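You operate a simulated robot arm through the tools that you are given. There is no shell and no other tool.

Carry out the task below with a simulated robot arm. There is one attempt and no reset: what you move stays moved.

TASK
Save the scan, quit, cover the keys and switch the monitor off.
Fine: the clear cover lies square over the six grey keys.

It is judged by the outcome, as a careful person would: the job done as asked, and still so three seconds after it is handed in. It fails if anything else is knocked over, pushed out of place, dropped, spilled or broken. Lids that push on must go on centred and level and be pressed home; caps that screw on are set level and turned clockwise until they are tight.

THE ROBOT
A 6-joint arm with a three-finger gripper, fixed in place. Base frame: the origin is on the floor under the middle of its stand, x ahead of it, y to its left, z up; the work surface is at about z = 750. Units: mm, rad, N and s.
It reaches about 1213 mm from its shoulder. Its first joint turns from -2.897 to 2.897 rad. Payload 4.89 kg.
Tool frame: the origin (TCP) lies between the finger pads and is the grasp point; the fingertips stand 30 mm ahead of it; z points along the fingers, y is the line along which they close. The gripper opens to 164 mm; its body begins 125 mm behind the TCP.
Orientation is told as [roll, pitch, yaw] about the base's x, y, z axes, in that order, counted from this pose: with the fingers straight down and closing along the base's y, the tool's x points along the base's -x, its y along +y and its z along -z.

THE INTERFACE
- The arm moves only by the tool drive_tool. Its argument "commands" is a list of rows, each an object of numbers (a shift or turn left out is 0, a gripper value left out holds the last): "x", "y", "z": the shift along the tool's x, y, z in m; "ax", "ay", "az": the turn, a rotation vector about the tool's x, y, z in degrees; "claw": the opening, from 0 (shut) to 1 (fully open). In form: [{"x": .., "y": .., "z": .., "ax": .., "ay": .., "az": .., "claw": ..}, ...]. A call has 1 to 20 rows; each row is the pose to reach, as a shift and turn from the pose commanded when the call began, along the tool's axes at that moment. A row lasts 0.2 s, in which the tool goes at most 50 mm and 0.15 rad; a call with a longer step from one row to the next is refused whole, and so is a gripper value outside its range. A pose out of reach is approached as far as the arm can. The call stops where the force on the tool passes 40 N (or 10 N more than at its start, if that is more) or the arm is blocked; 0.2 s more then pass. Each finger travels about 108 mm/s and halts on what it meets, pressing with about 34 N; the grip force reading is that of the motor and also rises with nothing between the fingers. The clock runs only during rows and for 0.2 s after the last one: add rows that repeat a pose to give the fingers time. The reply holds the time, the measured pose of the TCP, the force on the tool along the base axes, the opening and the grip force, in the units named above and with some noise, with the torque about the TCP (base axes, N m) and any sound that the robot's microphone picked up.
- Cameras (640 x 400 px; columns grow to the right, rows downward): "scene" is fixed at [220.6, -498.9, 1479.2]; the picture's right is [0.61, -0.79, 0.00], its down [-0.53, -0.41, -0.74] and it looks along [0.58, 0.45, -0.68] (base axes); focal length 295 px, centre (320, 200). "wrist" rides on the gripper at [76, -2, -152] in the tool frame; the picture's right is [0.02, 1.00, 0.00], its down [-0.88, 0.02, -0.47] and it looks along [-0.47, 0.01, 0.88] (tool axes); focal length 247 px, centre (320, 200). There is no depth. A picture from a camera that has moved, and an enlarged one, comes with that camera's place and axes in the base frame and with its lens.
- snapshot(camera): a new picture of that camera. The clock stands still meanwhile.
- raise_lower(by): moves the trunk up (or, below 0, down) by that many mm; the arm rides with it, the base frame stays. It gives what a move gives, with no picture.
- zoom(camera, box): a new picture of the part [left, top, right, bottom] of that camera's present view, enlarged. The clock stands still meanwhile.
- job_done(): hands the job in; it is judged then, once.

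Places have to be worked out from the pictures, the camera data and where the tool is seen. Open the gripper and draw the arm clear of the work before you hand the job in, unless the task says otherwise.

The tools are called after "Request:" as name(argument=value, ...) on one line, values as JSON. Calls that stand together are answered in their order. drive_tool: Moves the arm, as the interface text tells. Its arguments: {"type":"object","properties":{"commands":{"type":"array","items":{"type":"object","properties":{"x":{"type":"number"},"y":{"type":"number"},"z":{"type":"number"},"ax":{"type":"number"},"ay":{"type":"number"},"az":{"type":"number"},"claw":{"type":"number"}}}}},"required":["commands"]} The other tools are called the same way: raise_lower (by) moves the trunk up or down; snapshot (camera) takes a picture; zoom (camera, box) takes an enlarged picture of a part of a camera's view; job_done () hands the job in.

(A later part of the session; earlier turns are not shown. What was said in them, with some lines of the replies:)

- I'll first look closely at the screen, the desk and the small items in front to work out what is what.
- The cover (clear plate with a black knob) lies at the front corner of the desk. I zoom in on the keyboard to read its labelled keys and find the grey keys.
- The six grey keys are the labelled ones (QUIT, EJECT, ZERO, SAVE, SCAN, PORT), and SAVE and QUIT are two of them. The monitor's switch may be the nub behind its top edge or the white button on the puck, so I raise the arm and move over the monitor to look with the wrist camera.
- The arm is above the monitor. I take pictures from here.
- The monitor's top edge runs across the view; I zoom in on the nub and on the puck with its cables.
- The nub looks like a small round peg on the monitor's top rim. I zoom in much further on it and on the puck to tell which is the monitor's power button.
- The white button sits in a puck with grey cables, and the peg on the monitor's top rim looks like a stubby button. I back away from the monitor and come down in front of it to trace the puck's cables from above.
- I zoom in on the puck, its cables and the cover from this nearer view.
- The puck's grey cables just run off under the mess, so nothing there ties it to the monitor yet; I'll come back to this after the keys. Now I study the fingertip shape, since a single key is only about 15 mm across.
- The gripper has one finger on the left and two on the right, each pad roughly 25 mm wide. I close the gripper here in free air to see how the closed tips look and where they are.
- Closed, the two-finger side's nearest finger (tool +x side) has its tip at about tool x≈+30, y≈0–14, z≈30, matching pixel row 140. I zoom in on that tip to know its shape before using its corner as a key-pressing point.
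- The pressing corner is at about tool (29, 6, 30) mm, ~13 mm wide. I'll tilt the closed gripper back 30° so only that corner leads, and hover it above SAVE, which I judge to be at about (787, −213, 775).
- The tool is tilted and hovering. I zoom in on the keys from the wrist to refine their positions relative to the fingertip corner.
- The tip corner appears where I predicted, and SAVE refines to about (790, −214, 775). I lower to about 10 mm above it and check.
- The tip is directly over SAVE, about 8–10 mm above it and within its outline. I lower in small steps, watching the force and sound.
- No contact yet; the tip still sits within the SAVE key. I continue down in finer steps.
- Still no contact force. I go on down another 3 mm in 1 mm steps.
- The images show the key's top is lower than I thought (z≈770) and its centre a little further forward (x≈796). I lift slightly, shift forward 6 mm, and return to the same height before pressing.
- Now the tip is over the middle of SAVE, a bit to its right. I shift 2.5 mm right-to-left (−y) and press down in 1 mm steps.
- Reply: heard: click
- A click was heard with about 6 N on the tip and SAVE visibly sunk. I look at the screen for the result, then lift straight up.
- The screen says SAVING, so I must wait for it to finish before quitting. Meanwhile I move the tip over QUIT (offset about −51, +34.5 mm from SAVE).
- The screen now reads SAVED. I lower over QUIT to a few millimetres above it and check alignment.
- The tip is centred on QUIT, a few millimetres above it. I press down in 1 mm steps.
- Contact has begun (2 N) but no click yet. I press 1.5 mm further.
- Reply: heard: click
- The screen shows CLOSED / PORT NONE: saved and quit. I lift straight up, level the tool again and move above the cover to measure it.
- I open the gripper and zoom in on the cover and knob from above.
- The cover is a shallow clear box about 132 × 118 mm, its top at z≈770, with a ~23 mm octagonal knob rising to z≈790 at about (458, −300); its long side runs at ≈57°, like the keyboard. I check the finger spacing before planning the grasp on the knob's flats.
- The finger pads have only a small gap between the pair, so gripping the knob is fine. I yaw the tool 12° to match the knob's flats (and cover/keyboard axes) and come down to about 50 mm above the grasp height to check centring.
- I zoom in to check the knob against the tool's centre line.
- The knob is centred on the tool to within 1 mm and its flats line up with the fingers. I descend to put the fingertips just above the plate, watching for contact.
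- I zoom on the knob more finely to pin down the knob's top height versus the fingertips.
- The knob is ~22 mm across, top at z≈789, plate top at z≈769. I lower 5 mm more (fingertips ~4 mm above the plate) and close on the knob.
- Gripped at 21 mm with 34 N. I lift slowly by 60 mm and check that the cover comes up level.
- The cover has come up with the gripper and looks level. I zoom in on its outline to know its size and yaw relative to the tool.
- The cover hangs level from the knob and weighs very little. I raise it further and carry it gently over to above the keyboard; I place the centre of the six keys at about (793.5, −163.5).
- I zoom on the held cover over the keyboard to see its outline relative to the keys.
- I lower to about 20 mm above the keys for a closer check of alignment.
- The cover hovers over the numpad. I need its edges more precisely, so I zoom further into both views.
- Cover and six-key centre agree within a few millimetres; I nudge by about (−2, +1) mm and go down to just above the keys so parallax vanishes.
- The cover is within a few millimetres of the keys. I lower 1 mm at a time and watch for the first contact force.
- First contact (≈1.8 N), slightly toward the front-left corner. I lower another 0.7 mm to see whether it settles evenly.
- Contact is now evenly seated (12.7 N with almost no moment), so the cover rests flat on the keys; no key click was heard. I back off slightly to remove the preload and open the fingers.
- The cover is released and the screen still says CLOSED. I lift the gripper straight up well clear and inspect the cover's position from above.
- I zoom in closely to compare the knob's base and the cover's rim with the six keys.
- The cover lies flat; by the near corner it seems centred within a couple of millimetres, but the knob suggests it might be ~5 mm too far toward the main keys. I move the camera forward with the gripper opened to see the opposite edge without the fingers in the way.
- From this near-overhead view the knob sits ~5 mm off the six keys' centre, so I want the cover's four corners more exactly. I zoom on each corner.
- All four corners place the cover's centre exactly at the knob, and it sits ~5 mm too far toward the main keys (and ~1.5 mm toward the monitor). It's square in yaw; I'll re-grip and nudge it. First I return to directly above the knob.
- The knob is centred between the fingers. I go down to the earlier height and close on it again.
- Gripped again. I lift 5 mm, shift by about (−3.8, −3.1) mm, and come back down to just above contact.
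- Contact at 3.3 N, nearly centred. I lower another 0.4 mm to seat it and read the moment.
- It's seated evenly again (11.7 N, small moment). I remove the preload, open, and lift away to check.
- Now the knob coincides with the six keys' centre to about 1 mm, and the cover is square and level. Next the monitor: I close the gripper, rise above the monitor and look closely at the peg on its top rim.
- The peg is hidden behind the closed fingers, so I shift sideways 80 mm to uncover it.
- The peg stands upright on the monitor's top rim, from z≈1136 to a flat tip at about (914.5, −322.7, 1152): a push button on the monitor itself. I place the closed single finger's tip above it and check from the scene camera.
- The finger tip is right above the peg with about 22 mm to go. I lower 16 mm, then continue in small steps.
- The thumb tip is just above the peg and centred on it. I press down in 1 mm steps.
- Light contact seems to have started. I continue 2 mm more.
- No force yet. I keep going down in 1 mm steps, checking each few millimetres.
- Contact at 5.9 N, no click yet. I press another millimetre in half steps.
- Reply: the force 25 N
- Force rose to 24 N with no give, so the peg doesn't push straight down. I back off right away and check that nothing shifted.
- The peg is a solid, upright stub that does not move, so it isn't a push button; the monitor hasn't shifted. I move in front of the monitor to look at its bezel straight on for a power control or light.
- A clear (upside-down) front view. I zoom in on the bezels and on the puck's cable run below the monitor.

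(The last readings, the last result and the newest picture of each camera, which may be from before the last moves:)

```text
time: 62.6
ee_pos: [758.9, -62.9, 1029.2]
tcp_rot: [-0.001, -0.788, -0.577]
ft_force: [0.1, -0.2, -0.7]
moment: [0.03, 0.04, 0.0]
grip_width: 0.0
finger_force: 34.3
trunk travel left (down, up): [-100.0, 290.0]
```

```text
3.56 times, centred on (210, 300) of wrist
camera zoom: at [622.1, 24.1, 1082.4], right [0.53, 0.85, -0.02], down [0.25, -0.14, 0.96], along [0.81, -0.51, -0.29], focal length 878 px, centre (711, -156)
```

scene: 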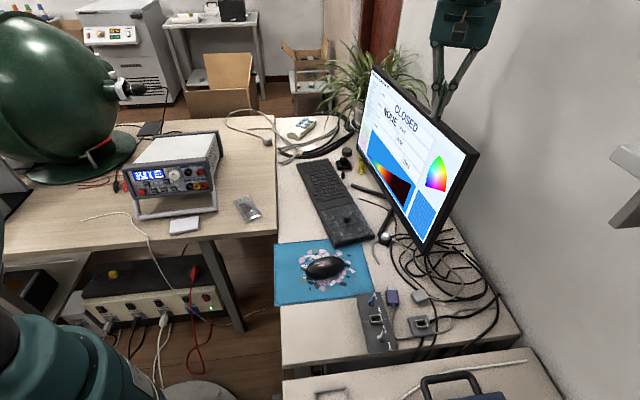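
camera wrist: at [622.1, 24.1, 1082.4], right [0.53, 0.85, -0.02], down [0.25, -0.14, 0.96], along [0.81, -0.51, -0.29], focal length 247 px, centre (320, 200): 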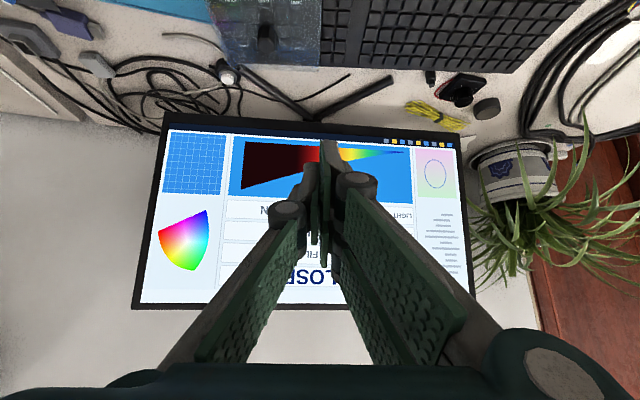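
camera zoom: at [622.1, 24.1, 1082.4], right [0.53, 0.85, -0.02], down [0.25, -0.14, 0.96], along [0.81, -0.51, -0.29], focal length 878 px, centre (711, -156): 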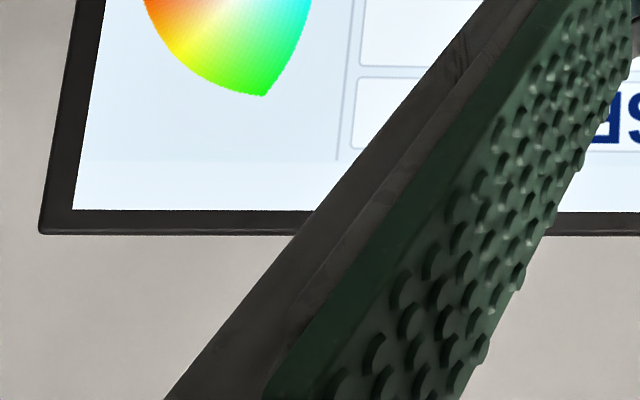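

The front bezel has no controls or switches at all, and the puck — a white push button in line on a grey lead that runs under the monitor — is the only switch there. I'll keep this yaw (gripper leaning away from the monitor), reduce the tilt to 30° and hover the fingertip above the white button at about (821, −288, 778).

Request:
drive_tool(commands=[{"x": -0.0116, "y": -0.023, "z": 0.0257, "ay": 3, "claw": 0}, {"x": -0.0233, "y": -0.0459, "z": 0.0513, "ay": 6}, {"x": -0.0349, "y": -0.0689, "z": 0.077, "ay": 9}, {"x": -0.0465, "y": -0.0918, "z": 0.1027, "ay": 12}, {"x": -0.0581, "y": -0.1148, "z": 0.1284, "ay": 15}, {"x": -0.0698, "y": -0.1377, "z": 0.154, "ay": 15}, {"x": -0.0814, "y": -0.1607, "z": 0.1797, "ay": 15}, {"x": -0.0814, "y": -0.1607, "z": 0.1797, "ay": 15}])

Request:
snapshot(camera="wrist")

Request:
zoom(camera="scene", box=[330, 130, 450, 260])

```text
time: 64.4
ee_pos: [826.6, -297.2, 959.8]
tcp_rot: [-0.001, -0.522, -0.575]
ft_force: [-0.4, 0.2, 0.7]
moment: [-0.05, -0.02, -0.06]
grip_width: 0.0
finger_force: 34.6
trunk travel left (down, up): [-100.0, 290.0]
```

```text
taken
camera wrist: at [704.8, -221.3, 1052.3], right [0.53, 0.85, -0.01], down [0.45, -0.27, 0.85], along [0.72, -0.45, -0.53], focal length 247 px, centre (320, 200)
```

wrist: 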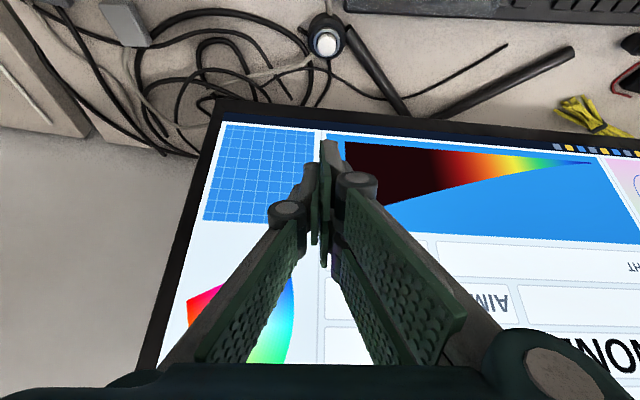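

```text
3.08 times, centred on (390, 195) of scene
camera zoom: at [220.6, -498.9, 1479.2], right [0.61, -0.79, 0.0], down [-0.53, -0.41, -0.74], along [0.58, 0.45, -0.68], focal length 908 px, centre (105, 215)
```

zoom: 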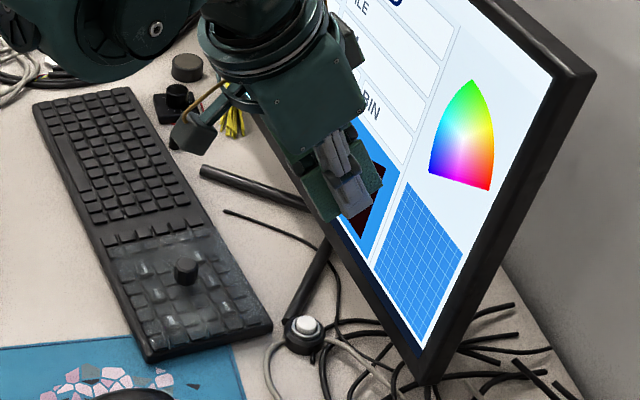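

I zoom on the white button and the fingertip to line them up.

Request:
zoom(camera="wrist", box=[280, 0, 380, 80])

```text
5.00 times, centred on (330, 40) of wrist
camera zoom: at [704.8, -221.3, 1052.3], right [0.53, 0.85, -0.01], down [0.45, -0.27, 0.85], along [0.72, -0.45, -0.53], focal length 1235 px, centre (270, 1000)
```

zoom: 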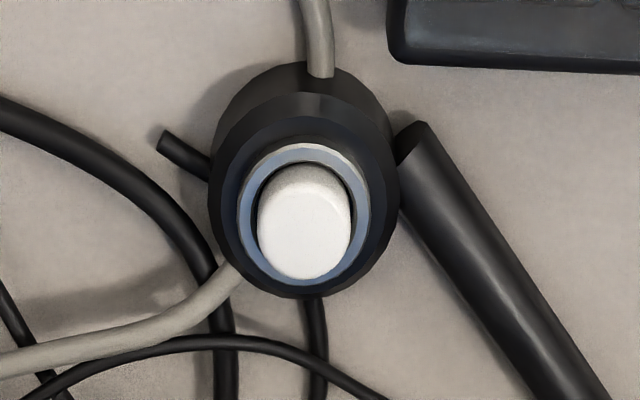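

The button's centre is at about (820, −288); the tip needs to come almost straight down. I lower 120 mm in steps and check again.

Request:
drive_tool(commands=[{"x": 0.015, "y": -0.0003, "z": 0.026, "claw": 0}, {"x": 0.03, "y": -0.0006, "z": 0.052}, {"x": 0.045, "y": -0.0009, "z": 0.078}, {"x": 0.055, "y": -0.0012, "z": 0.0953}, {"x": 0.06, "y": -0.0012, "z": 0.1039}, {"x": 0.06, "y": -0.0012, "z": 0.1039}])

Request:
zoom(camera="wrist", box=[260, 80, 400, 190])

Request:
zoom(camera="scene", box=[340, 190, 430, 260])

```text
time: 65.8
ee_pos: [826.0, -298.6, 837.3]
tcp_rot: [0.0, -0.523, -0.576]
ft_force: [0.3, -0.4, -0.4]
moment: [-0.05, 0.02, 0.01]
grip_width: 0.0
finger_force: 33.9
trunk travel left (down, up): [-100.0, 290.0]
```

```text
3.64 times, centred on (330, 135) of wrist
camera zoom: at [705.3, -223.0, 931.2], right [0.53, 0.85, -0.01], down [0.45, -0.27, 0.85], along [0.72, -0.45, -0.53], focal length 898 px, centre (284, 436)
```

zoom: 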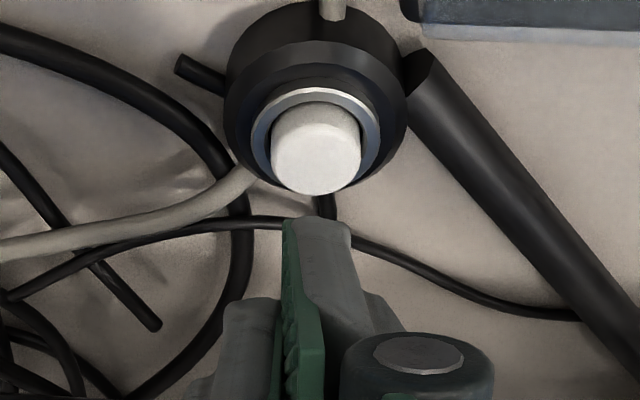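

```text
5.71 times, centred on (385, 225) of scene
camera zoom: at [220.6, -498.9, 1479.2], right [0.61, -0.79, 0.0], down [-0.53, -0.41, -0.74], along [0.58, 0.45, -0.68], focal length 1687 px, centre (-51, 57)
```

zoom: 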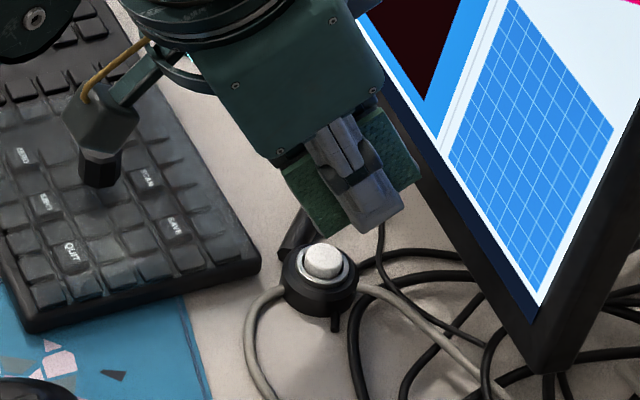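

The tip is aligned with the middle of the white cap, about 15 mm above. I lower 10 mm and check.

Request:
drive_tool(commands=[{"x": 0.0025, "z": 0.0043, "claw": 0}, {"x": 0.005, "z": 0.0087}, {"x": 0.005, "z": 0.0087}])

Request:
zoom(camera="wrist", box=[260, 80, 400, 190])

```text
time: 66.6
ee_pos: [826.5, -297.9, 828.8]
tcp_rot: [0.0, -0.524, -0.577]
ft_force: [0.1, -0.8, -0.2]
moment: [-0.01, 0.0, -0.05]
grip_width: 0.0
finger_force: 34.7
trunk travel left (down, up): [-100.0, 290.0]
```

```text
3.64 times, centred on (330, 135) of wrist
camera zoom: at [705.6, -222.1, 921.8], right [0.53, 0.85, -0.01], down [0.45, -0.27, 0.85], along [0.72, -0.45, -0.53], focal length 898 px, centre (284, 436)
```

zoom: 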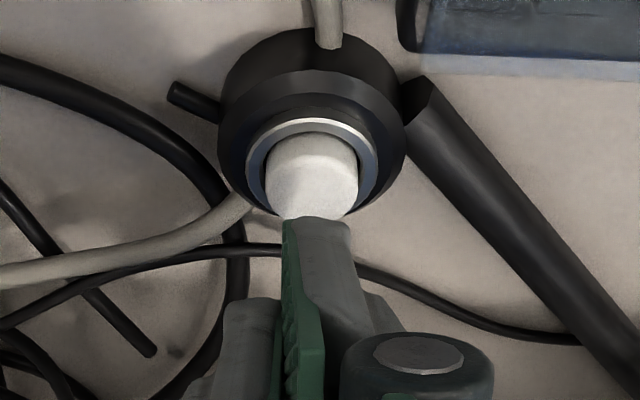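

Still clear; the tip is coming onto the cap. I continue down in 1 mm steps.

Request:
drive_tool(commands=[{"x": 0.0005, "z": 0.00087, "claw": 0}, {"x": 0.001, "z": 0.00173}, {"x": 0.0015, "z": 0.0026}, {"x": 0.002, "z": 0.0035}])

Request:
zoom(camera="wrist", box=[260, 80, 400, 190])

```text
time: 67.6
ee_pos: [825.6, -299.7, 825.7]
tcp_rot: [-0.001, -0.524, -0.576]
ft_force: [0.8, -0.2, 0.4]
moment: [0.03, -0.05, -0.03]
grip_width: 0.0
finger_force: 33.9
trunk travel left (down, up): [-100.0, 290.0]
```

```text
3.64 times, centred on (330, 135) of wrist
camera zoom: at [705.4, -222.1, 918.0], right [0.53, 0.85, -0.01], down [0.45, -0.27, 0.85], along [0.72, -0.45, -0.53], focal length 898 px, centre (284, 436)
```

zoom: 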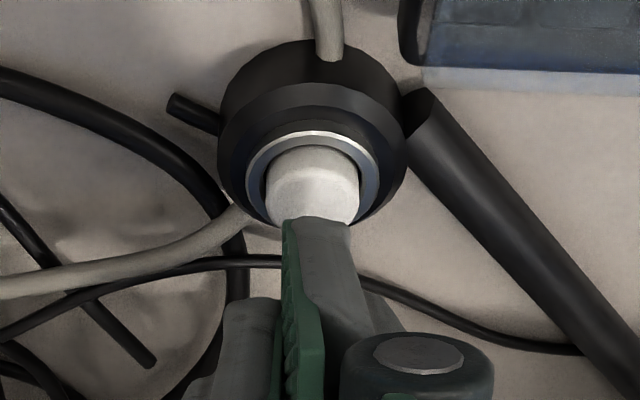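

No contact yet; the tip's edge is nearing the cap's centre. I go down another 3 mm in 1 mm steps.

Request:
drive_tool(commands=[{"x": 0.0005, "z": 0.00087, "claw": 0}, {"x": 0.001, "z": 0.00173}, {"x": 0.0015, "z": 0.0026}])

Request:
zoom(camera="wrist", box=[260, 80, 400, 190])

```text
time: 68.4
ee_pos: [826.9, -298.2, 822.3]
tcp_rot: [-0.001, -0.525, -0.576]
ft_force: [0.0, 0.4, -0.8]
moment: [-0.03, 0.01, 0.0]
grip_width: 0.0
finger_force: 33.5
trunk travel left (down, up): [-100.0, 290.0]
```

```text
3.64 times, centred on (330, 135) of wrist
camera zoom: at [705.3, -222.0, 915.1], right [0.53, 0.85, -0.01], down [0.45, -0.27, 0.85], along [0.72, -0.45, -0.53], focal length 898 px, centre (284, 436)
```

zoom: 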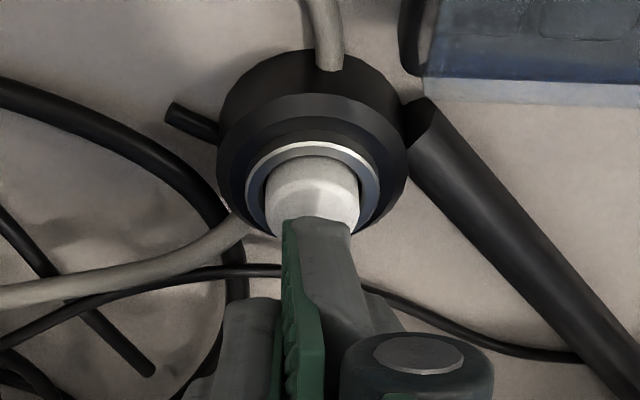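

The tip edge is about over the cap's middle and close. I continue in 1 mm steps, watching for the click.

Request:
drive_tool(commands=[{"x": 0.0005, "z": 0.00087, "claw": 0}, {"x": 0.001, "z": 0.00173}, {"x": 0.0015, "z": 0.0026}])

Request:
zoom(camera="wrist", box=[260, 80, 400, 190])

```text
time: 69.2
ee_pos: [826.9, -298.6, 818.5]
tcp_rot: [0.0, -0.522, -0.577]
ft_force: [-0.2, -0.2, -0.5]
moment: [0.0, -0.02, -0.01]
grip_width: 0.0
finger_force: 34.7
trunk travel left (down, up): [-100.0, 290.0]
```

```text
3.64 times, centred on (330, 135) of wrist
camera zoom: at [705.6, -222.7, 912.1], right [0.53, 0.85, -0.01], down [0.45, -0.27, 0.85], along [0.72, -0.45, -0.53], focal length 898 px, centre (284, 436)
```

zoom: 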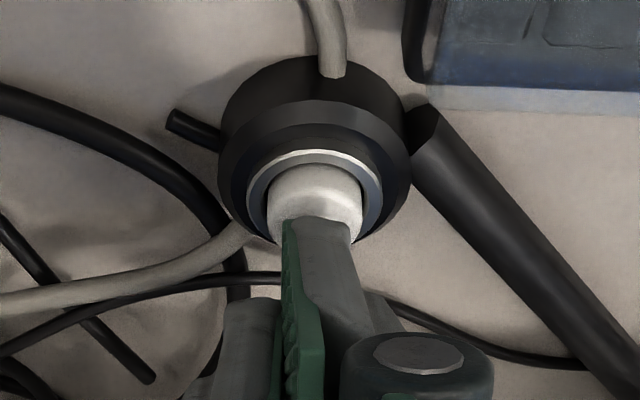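

Nearly touching now. Two more millimetres, slowly.

Request:
drive_tool(commands=[{"x": 0.0005, "z": 0.00087, "claw": 0}, {"x": 0.001, "z": 0.00173}])

Request:
drive_tool(commands=[{"x": 0.0005, "z": 0.00087, "claw": 0}, {"x": 0.001, "z": 0.00173}])

Request:
zoom(camera="wrist", box=[260, 80, 400, 190])

```text
time: 69.8
ee_pos: [827.8, -299.6, 816.9]
tcp_rot: [0.0, -0.525, -0.576]
ft_force: [0.4, -0.9, 1.0]
moment: [0.0, 0.01, 0.01]
grip_width: 0.0
finger_force: 34.3
trunk travel left (down, up): [-100.0, 290.0]
```

```text
time: 70.4
ee_pos: [826.8, -299.6, 815.8]
tcp_rot: [0.001, -0.524, -0.575]
ft_force: [-0.4, -0.3, 0.3]
moment: [-0.02, 0.05, 0.02]
grip_width: 0.1
finger_force: 33.9
trunk travel left (down, up): [-100.0, 290.0]
```

```text
3.64 times, centred on (330, 135) of wrist
camera zoom: at [705.8, -222.4, 908.3], right [0.53, 0.85, -0.01], down [0.45, -0.27, 0.85], along [0.72, -0.45, -0.53], focal length 898 px, centre (284, 436)
```

zoom: 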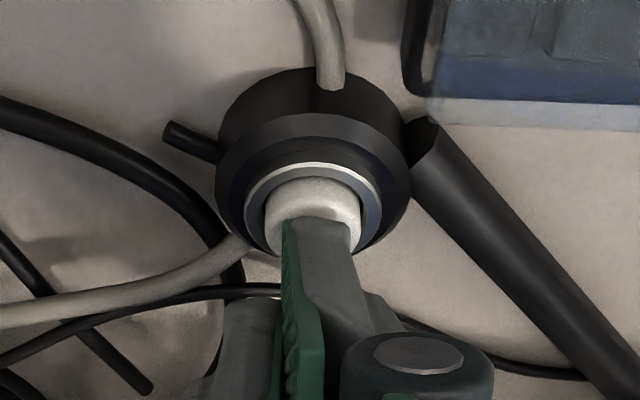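

As with the keys, the cap is a bit lower than estimated and the tip is drifting toward its near edge. I raise 2 mm, shift 6 mm toward the monitor and return to this height.

Request:
drive_tool(commands=[{"x": -0.001, "z": -0.0017, "claw": 0}, {"x": -0.0062, "z": 0.0013}, {"x": -0.0062, "z": 0.0013}])

Request:
zoom(camera="wrist", box=[260, 80, 400, 190])

Request:
zoom(camera="scene", box=[365, 215, 415, 255])

```text
time: 71.2
ee_pos: [831.7, -301.4, 817.2]
tcp_rot: [-0.001, -0.523, -0.575]
ft_force: [0.1, 0.4, 0.1]
moment: [-0.01, 0.04, 0.01]
grip_width: 0.0
finger_force: 34.0
trunk travel left (down, up): [-100.0, 290.0]
```

```text
3.64 times, centred on (330, 135) of wrist
camera zoom: at [710.7, -225.9, 910.0], right [0.53, 0.85, -0.01], down [0.45, -0.27, 0.85], along [0.72, -0.45, -0.53], focal length 898 px, centre (284, 436)
```

zoom: 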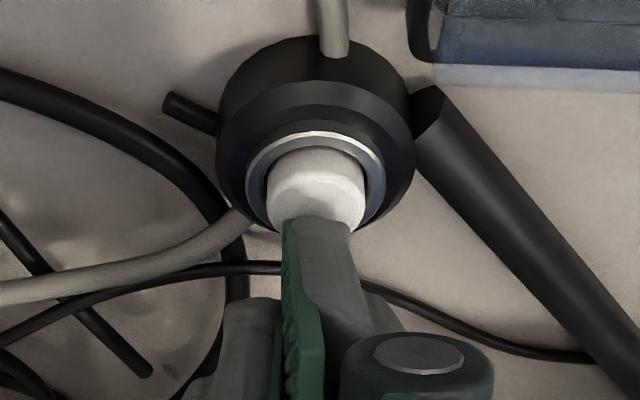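

```text
10.00 times, centred on (390, 235) of scene
camera zoom: at [220.6, -498.9, 1479.2], right [0.61, -0.79, 0.0], down [-0.53, -0.41, -0.74], along [0.58, 0.45, -0.68], focal length 2952 px, centre (-380, -150)
```

zoom: 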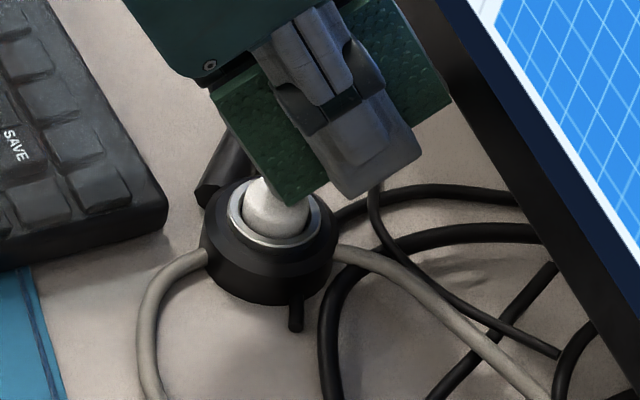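

Now the tip is further onto the cap. I press down again in 1 mm steps.

Request:
drive_tool(commands=[{"x": 0.0005, "z": 0.00087, "claw": 0}, {"x": 0.001, "z": 0.00173}, {"x": 0.0015, "z": 0.0026}])

Request:
drive_tool(commands=[{"x": 0.0005, "z": 0.00087, "claw": 0}, {"x": 0.001, "z": 0.00173}])

Request:
zoom(camera="wrist", box=[260, 80, 400, 190])

Request:
zoom(camera="scene", box=[365, 215, 415, 255])

```text
time: 72.0
ee_pos: [831.8, -302.4, 814.7]
tcp_rot: [0.0, -0.523, -0.576]
ft_force: [0.6, -0.4, 1.6]
moment: [-0.05, -0.02, -0.03]
grip_width: 0.2
finger_force: 34.0
trunk travel left (down, up): [-100.0, 290.0]
```

```text
time: 72.6
ee_pos: [830.6, -303.0, 812.9]
tcp_rot: [0.0, -0.523, -0.576]
ft_force: [0.2, 0.8, 2.1]
moment: [0.0, -0.03, -0.03]
grip_width: 0.3
finger_force: 34.5
trunk travel left (down, up): [-100.0, 290.0]
heard: click
```

```text
3.64 times, centred on (330, 135) of wrist
camera zoom: at [710.2, -225.6, 905.2], right [0.53, 0.85, -0.01], down [0.45, -0.27, 0.85], along [0.72, -0.45, -0.53], focal length 898 px, centre (284, 436)
```

zoom: 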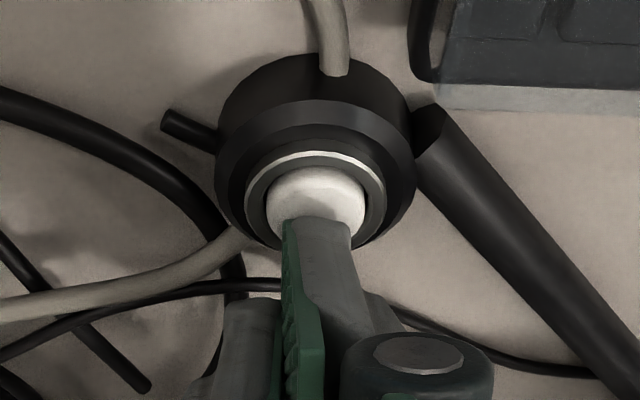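

```text
10.00 times, centred on (390, 235) of scene
camera zoom: at [220.6, -498.9, 1479.2], right [0.61, -0.79, 0.0], down [-0.53, -0.41, -0.74], along [0.58, 0.45, -0.68], focal length 2952 px, centre (-380, -150)
```

zoom: 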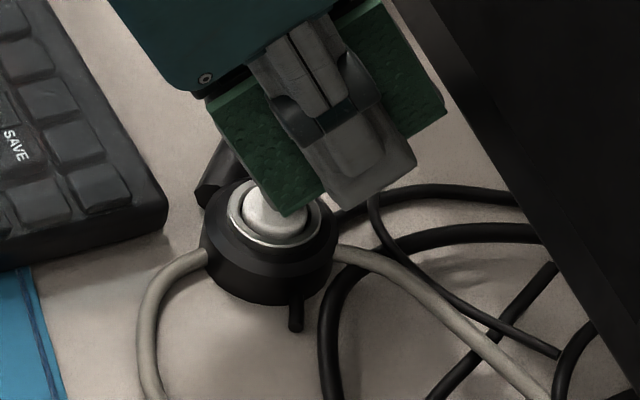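

A click, and the screen has gone dark: the puck is the monitor's switch. I lift straight up off the button, staying clear of the monitor.

Request:
drive_tool(commands=[{"x": -0.005, "z": -0.0087, "claw": 0}, {"x": -0.02, "z": -0.0346}, {"x": -0.04, "z": -0.0693}, {"x": -0.06, "z": -0.1039}, {"x": -0.08, "z": -0.1386}])

Request:
snapshot(camera="scene")

Request:
snapshot(camera="wrist")

```text
time: 73.8
ee_pos: [831.4, -300.3, 971.4]
tcp_rot: [0.0, -0.522, -0.576]
ft_force: [1.7, 0.1, -0.1]
moment: [0.0, 0.12, -0.03]
grip_width: 0.3
finger_force: 33.6
trunk travel left (down, up): [-100.0, 290.0]
```

```text
taken
```

scene: 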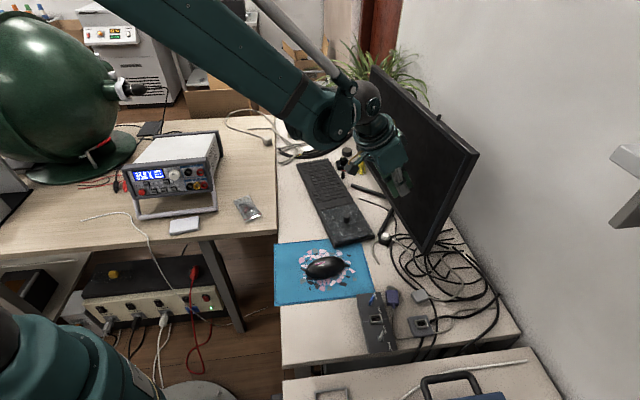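

```text
taken
camera wrist: at [710.8, -223.9, 1064.5], right [0.53, 0.85, -0.01], down [0.45, -0.27, 0.85], along [0.72, -0.45, -0.53], focal length 247 px, centre (320, 200)
```

wrist: 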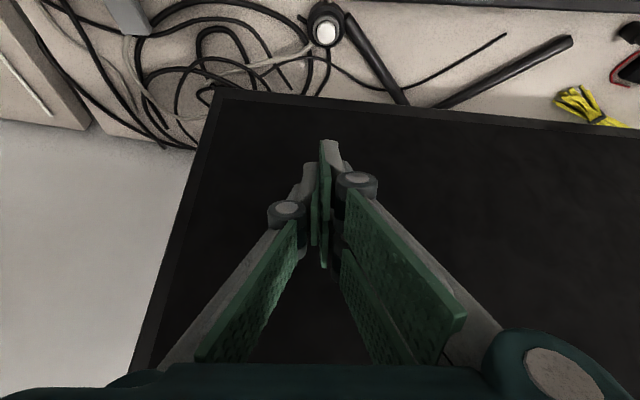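

The monitor is dark and everything on the desk is in place. I withdraw up and away from the work, level the tool and open the gripper.

Request:
drive_tool(commands=[{"x": 0.0142, "y": 0.003, "z": -0.0313, "claw": 0}, {"x": 0.0284, "y": 0.006, "z": -0.0626, "ay": 3}, {"x": 0.0426, "y": 0.009, "z": -0.0939, "ay": 6}, {"x": 0.0568, "y": 0.012, "z": -0.1252, "ay": 9}, {"x": 0.071, "y": 0.015, "z": -0.1565, "ay": 12}, {"x": 0.0853, "y": 0.018, "z": -0.1878, "ay": 15}, {"x": 0.0995, "y": 0.021, "z": -0.2191, "ay": 18}, {"x": 0.1137, "y": 0.024, "z": -0.2504, "ay": 21}, {"x": 0.1279, "y": 0.027, "z": -0.2817, "ay": 24}, {"x": 0.1421, "y": 0.03, "z": -0.313, "ay": 27}, {"x": 0.1563, "y": 0.0328, "z": -0.3443, "ay": 30}, {"x": 0.1563, "y": 0.0328, "z": -0.3443, "ay": 30, "claw": 0.5}, {"x": 0.1563, "y": 0.0328, "z": -0.3443, "ay": 30, "claw": 1}, {"x": 0.1563, "y": 0.0328, "z": -0.3443, "ay": 30, "claw": 1}, {"x": 0.1563, "y": 0.0328, "z": -0.3443, "ay": 30, "claw": 1}, {"x": 0.1563, "y": 0.0328, "z": -0.3443, "ay": 30, "claw": 1}])

Request:
snapshot(camera="scene")

Request:
snapshot(camera="wrist")

Request:
zoom(camera="scene", box=[310, 170, 410, 255])

```text
time: 77.2
ee_pos: [591.5, -107.5, 1191.7]
tcp_rot: [-0.001, 0.0, -0.574]
ft_force: [-0.1, -0.5, -0.7]
moment: [0.0, -0.03, -0.01]
grip_width: 163.9
finger_force: 0.0
trunk travel left (down, up): [-100.0, 290.0]
```

```text
taken
```

scene: 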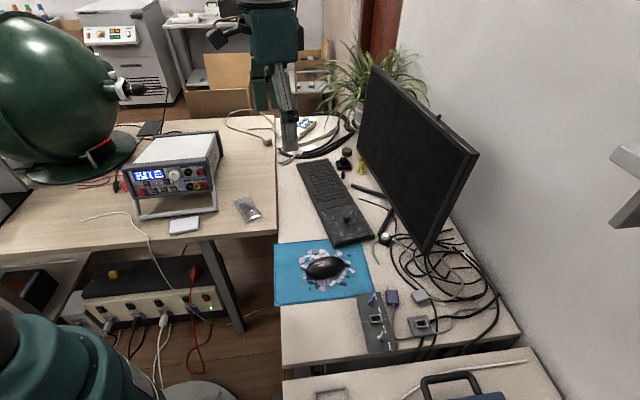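

```text
taken
camera wrist: at [526.8, -66.5, 1343.9], right [0.53, 0.85, 0.0], down [0.75, -0.46, 0.47], along [0.4, -0.25, -0.88], focal length 247 px, centre (320, 200)
```

wrist: 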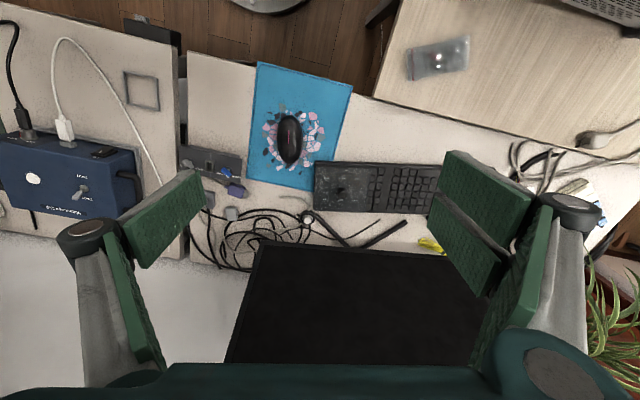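

```text
4.71 times, centred on (360, 212) of scene
camera zoom: at [220.6, -498.9, 1479.2], right [0.61, -0.79, 0.0], down [-0.53, -0.41, -0.74], along [0.58, 0.45, -0.68], focal length 1389 px, centre (132, 141)
```

zoom: 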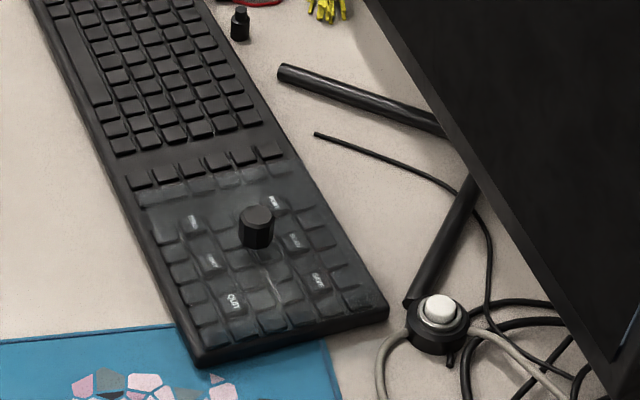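

The arm is clear with the gripper open. A last zoomed look at the cover, from this keyboard-aligned view.

Request:
zoom(camera="wrist", box=[300, 145, 400, 225])

```text
5.00 times, centred on (350, 185) of wrist
camera zoom: at [526.8, -66.5, 1343.9], right [0.53, 0.85, 0.0], down [0.75, -0.46, 0.47], along [0.4, -0.25, -0.88], focal length 1235 px, centre (170, 275)
```

zoom: 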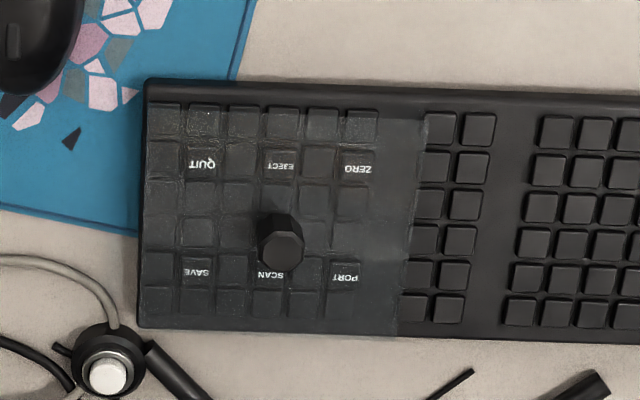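

The scan was saved, the program is closed and the monitor is off. The cover lies square and centred over the six labelled keys, nothing else has moved, and the arm is clear with the gripper open. I hand the job in.

Request:
job_done()

```text
The job is handed in.
```

The job is handed in: the scan is saved, the program is closed, the six grey keys are covered and the monitor is off.

- **Save and quit:** I pressed SAVE and waited until the screen changed from SAVING to SAVED. I then pressed QUIT and the screen showed CLOSED with no port.
- **Cover:** It lies square and level over the six labelled keys (QUIT, EJECT, ZERO, SAVE, SCAN, PORT), centred to about 1–2 mm. My first placement was about 5 mm off, so I picked it up again and shifted it.
- **Monitor:** The switch is the white button on the puck beside the keyboard. I first took the peg on the monitor's top edge for the switch and pressed it with about 24 N. It didn't move, and the monitor didn't shift.

In the last pictures nothing else on the desk had moved. The arm is back over the desk, clear of the work, with the gripper open.
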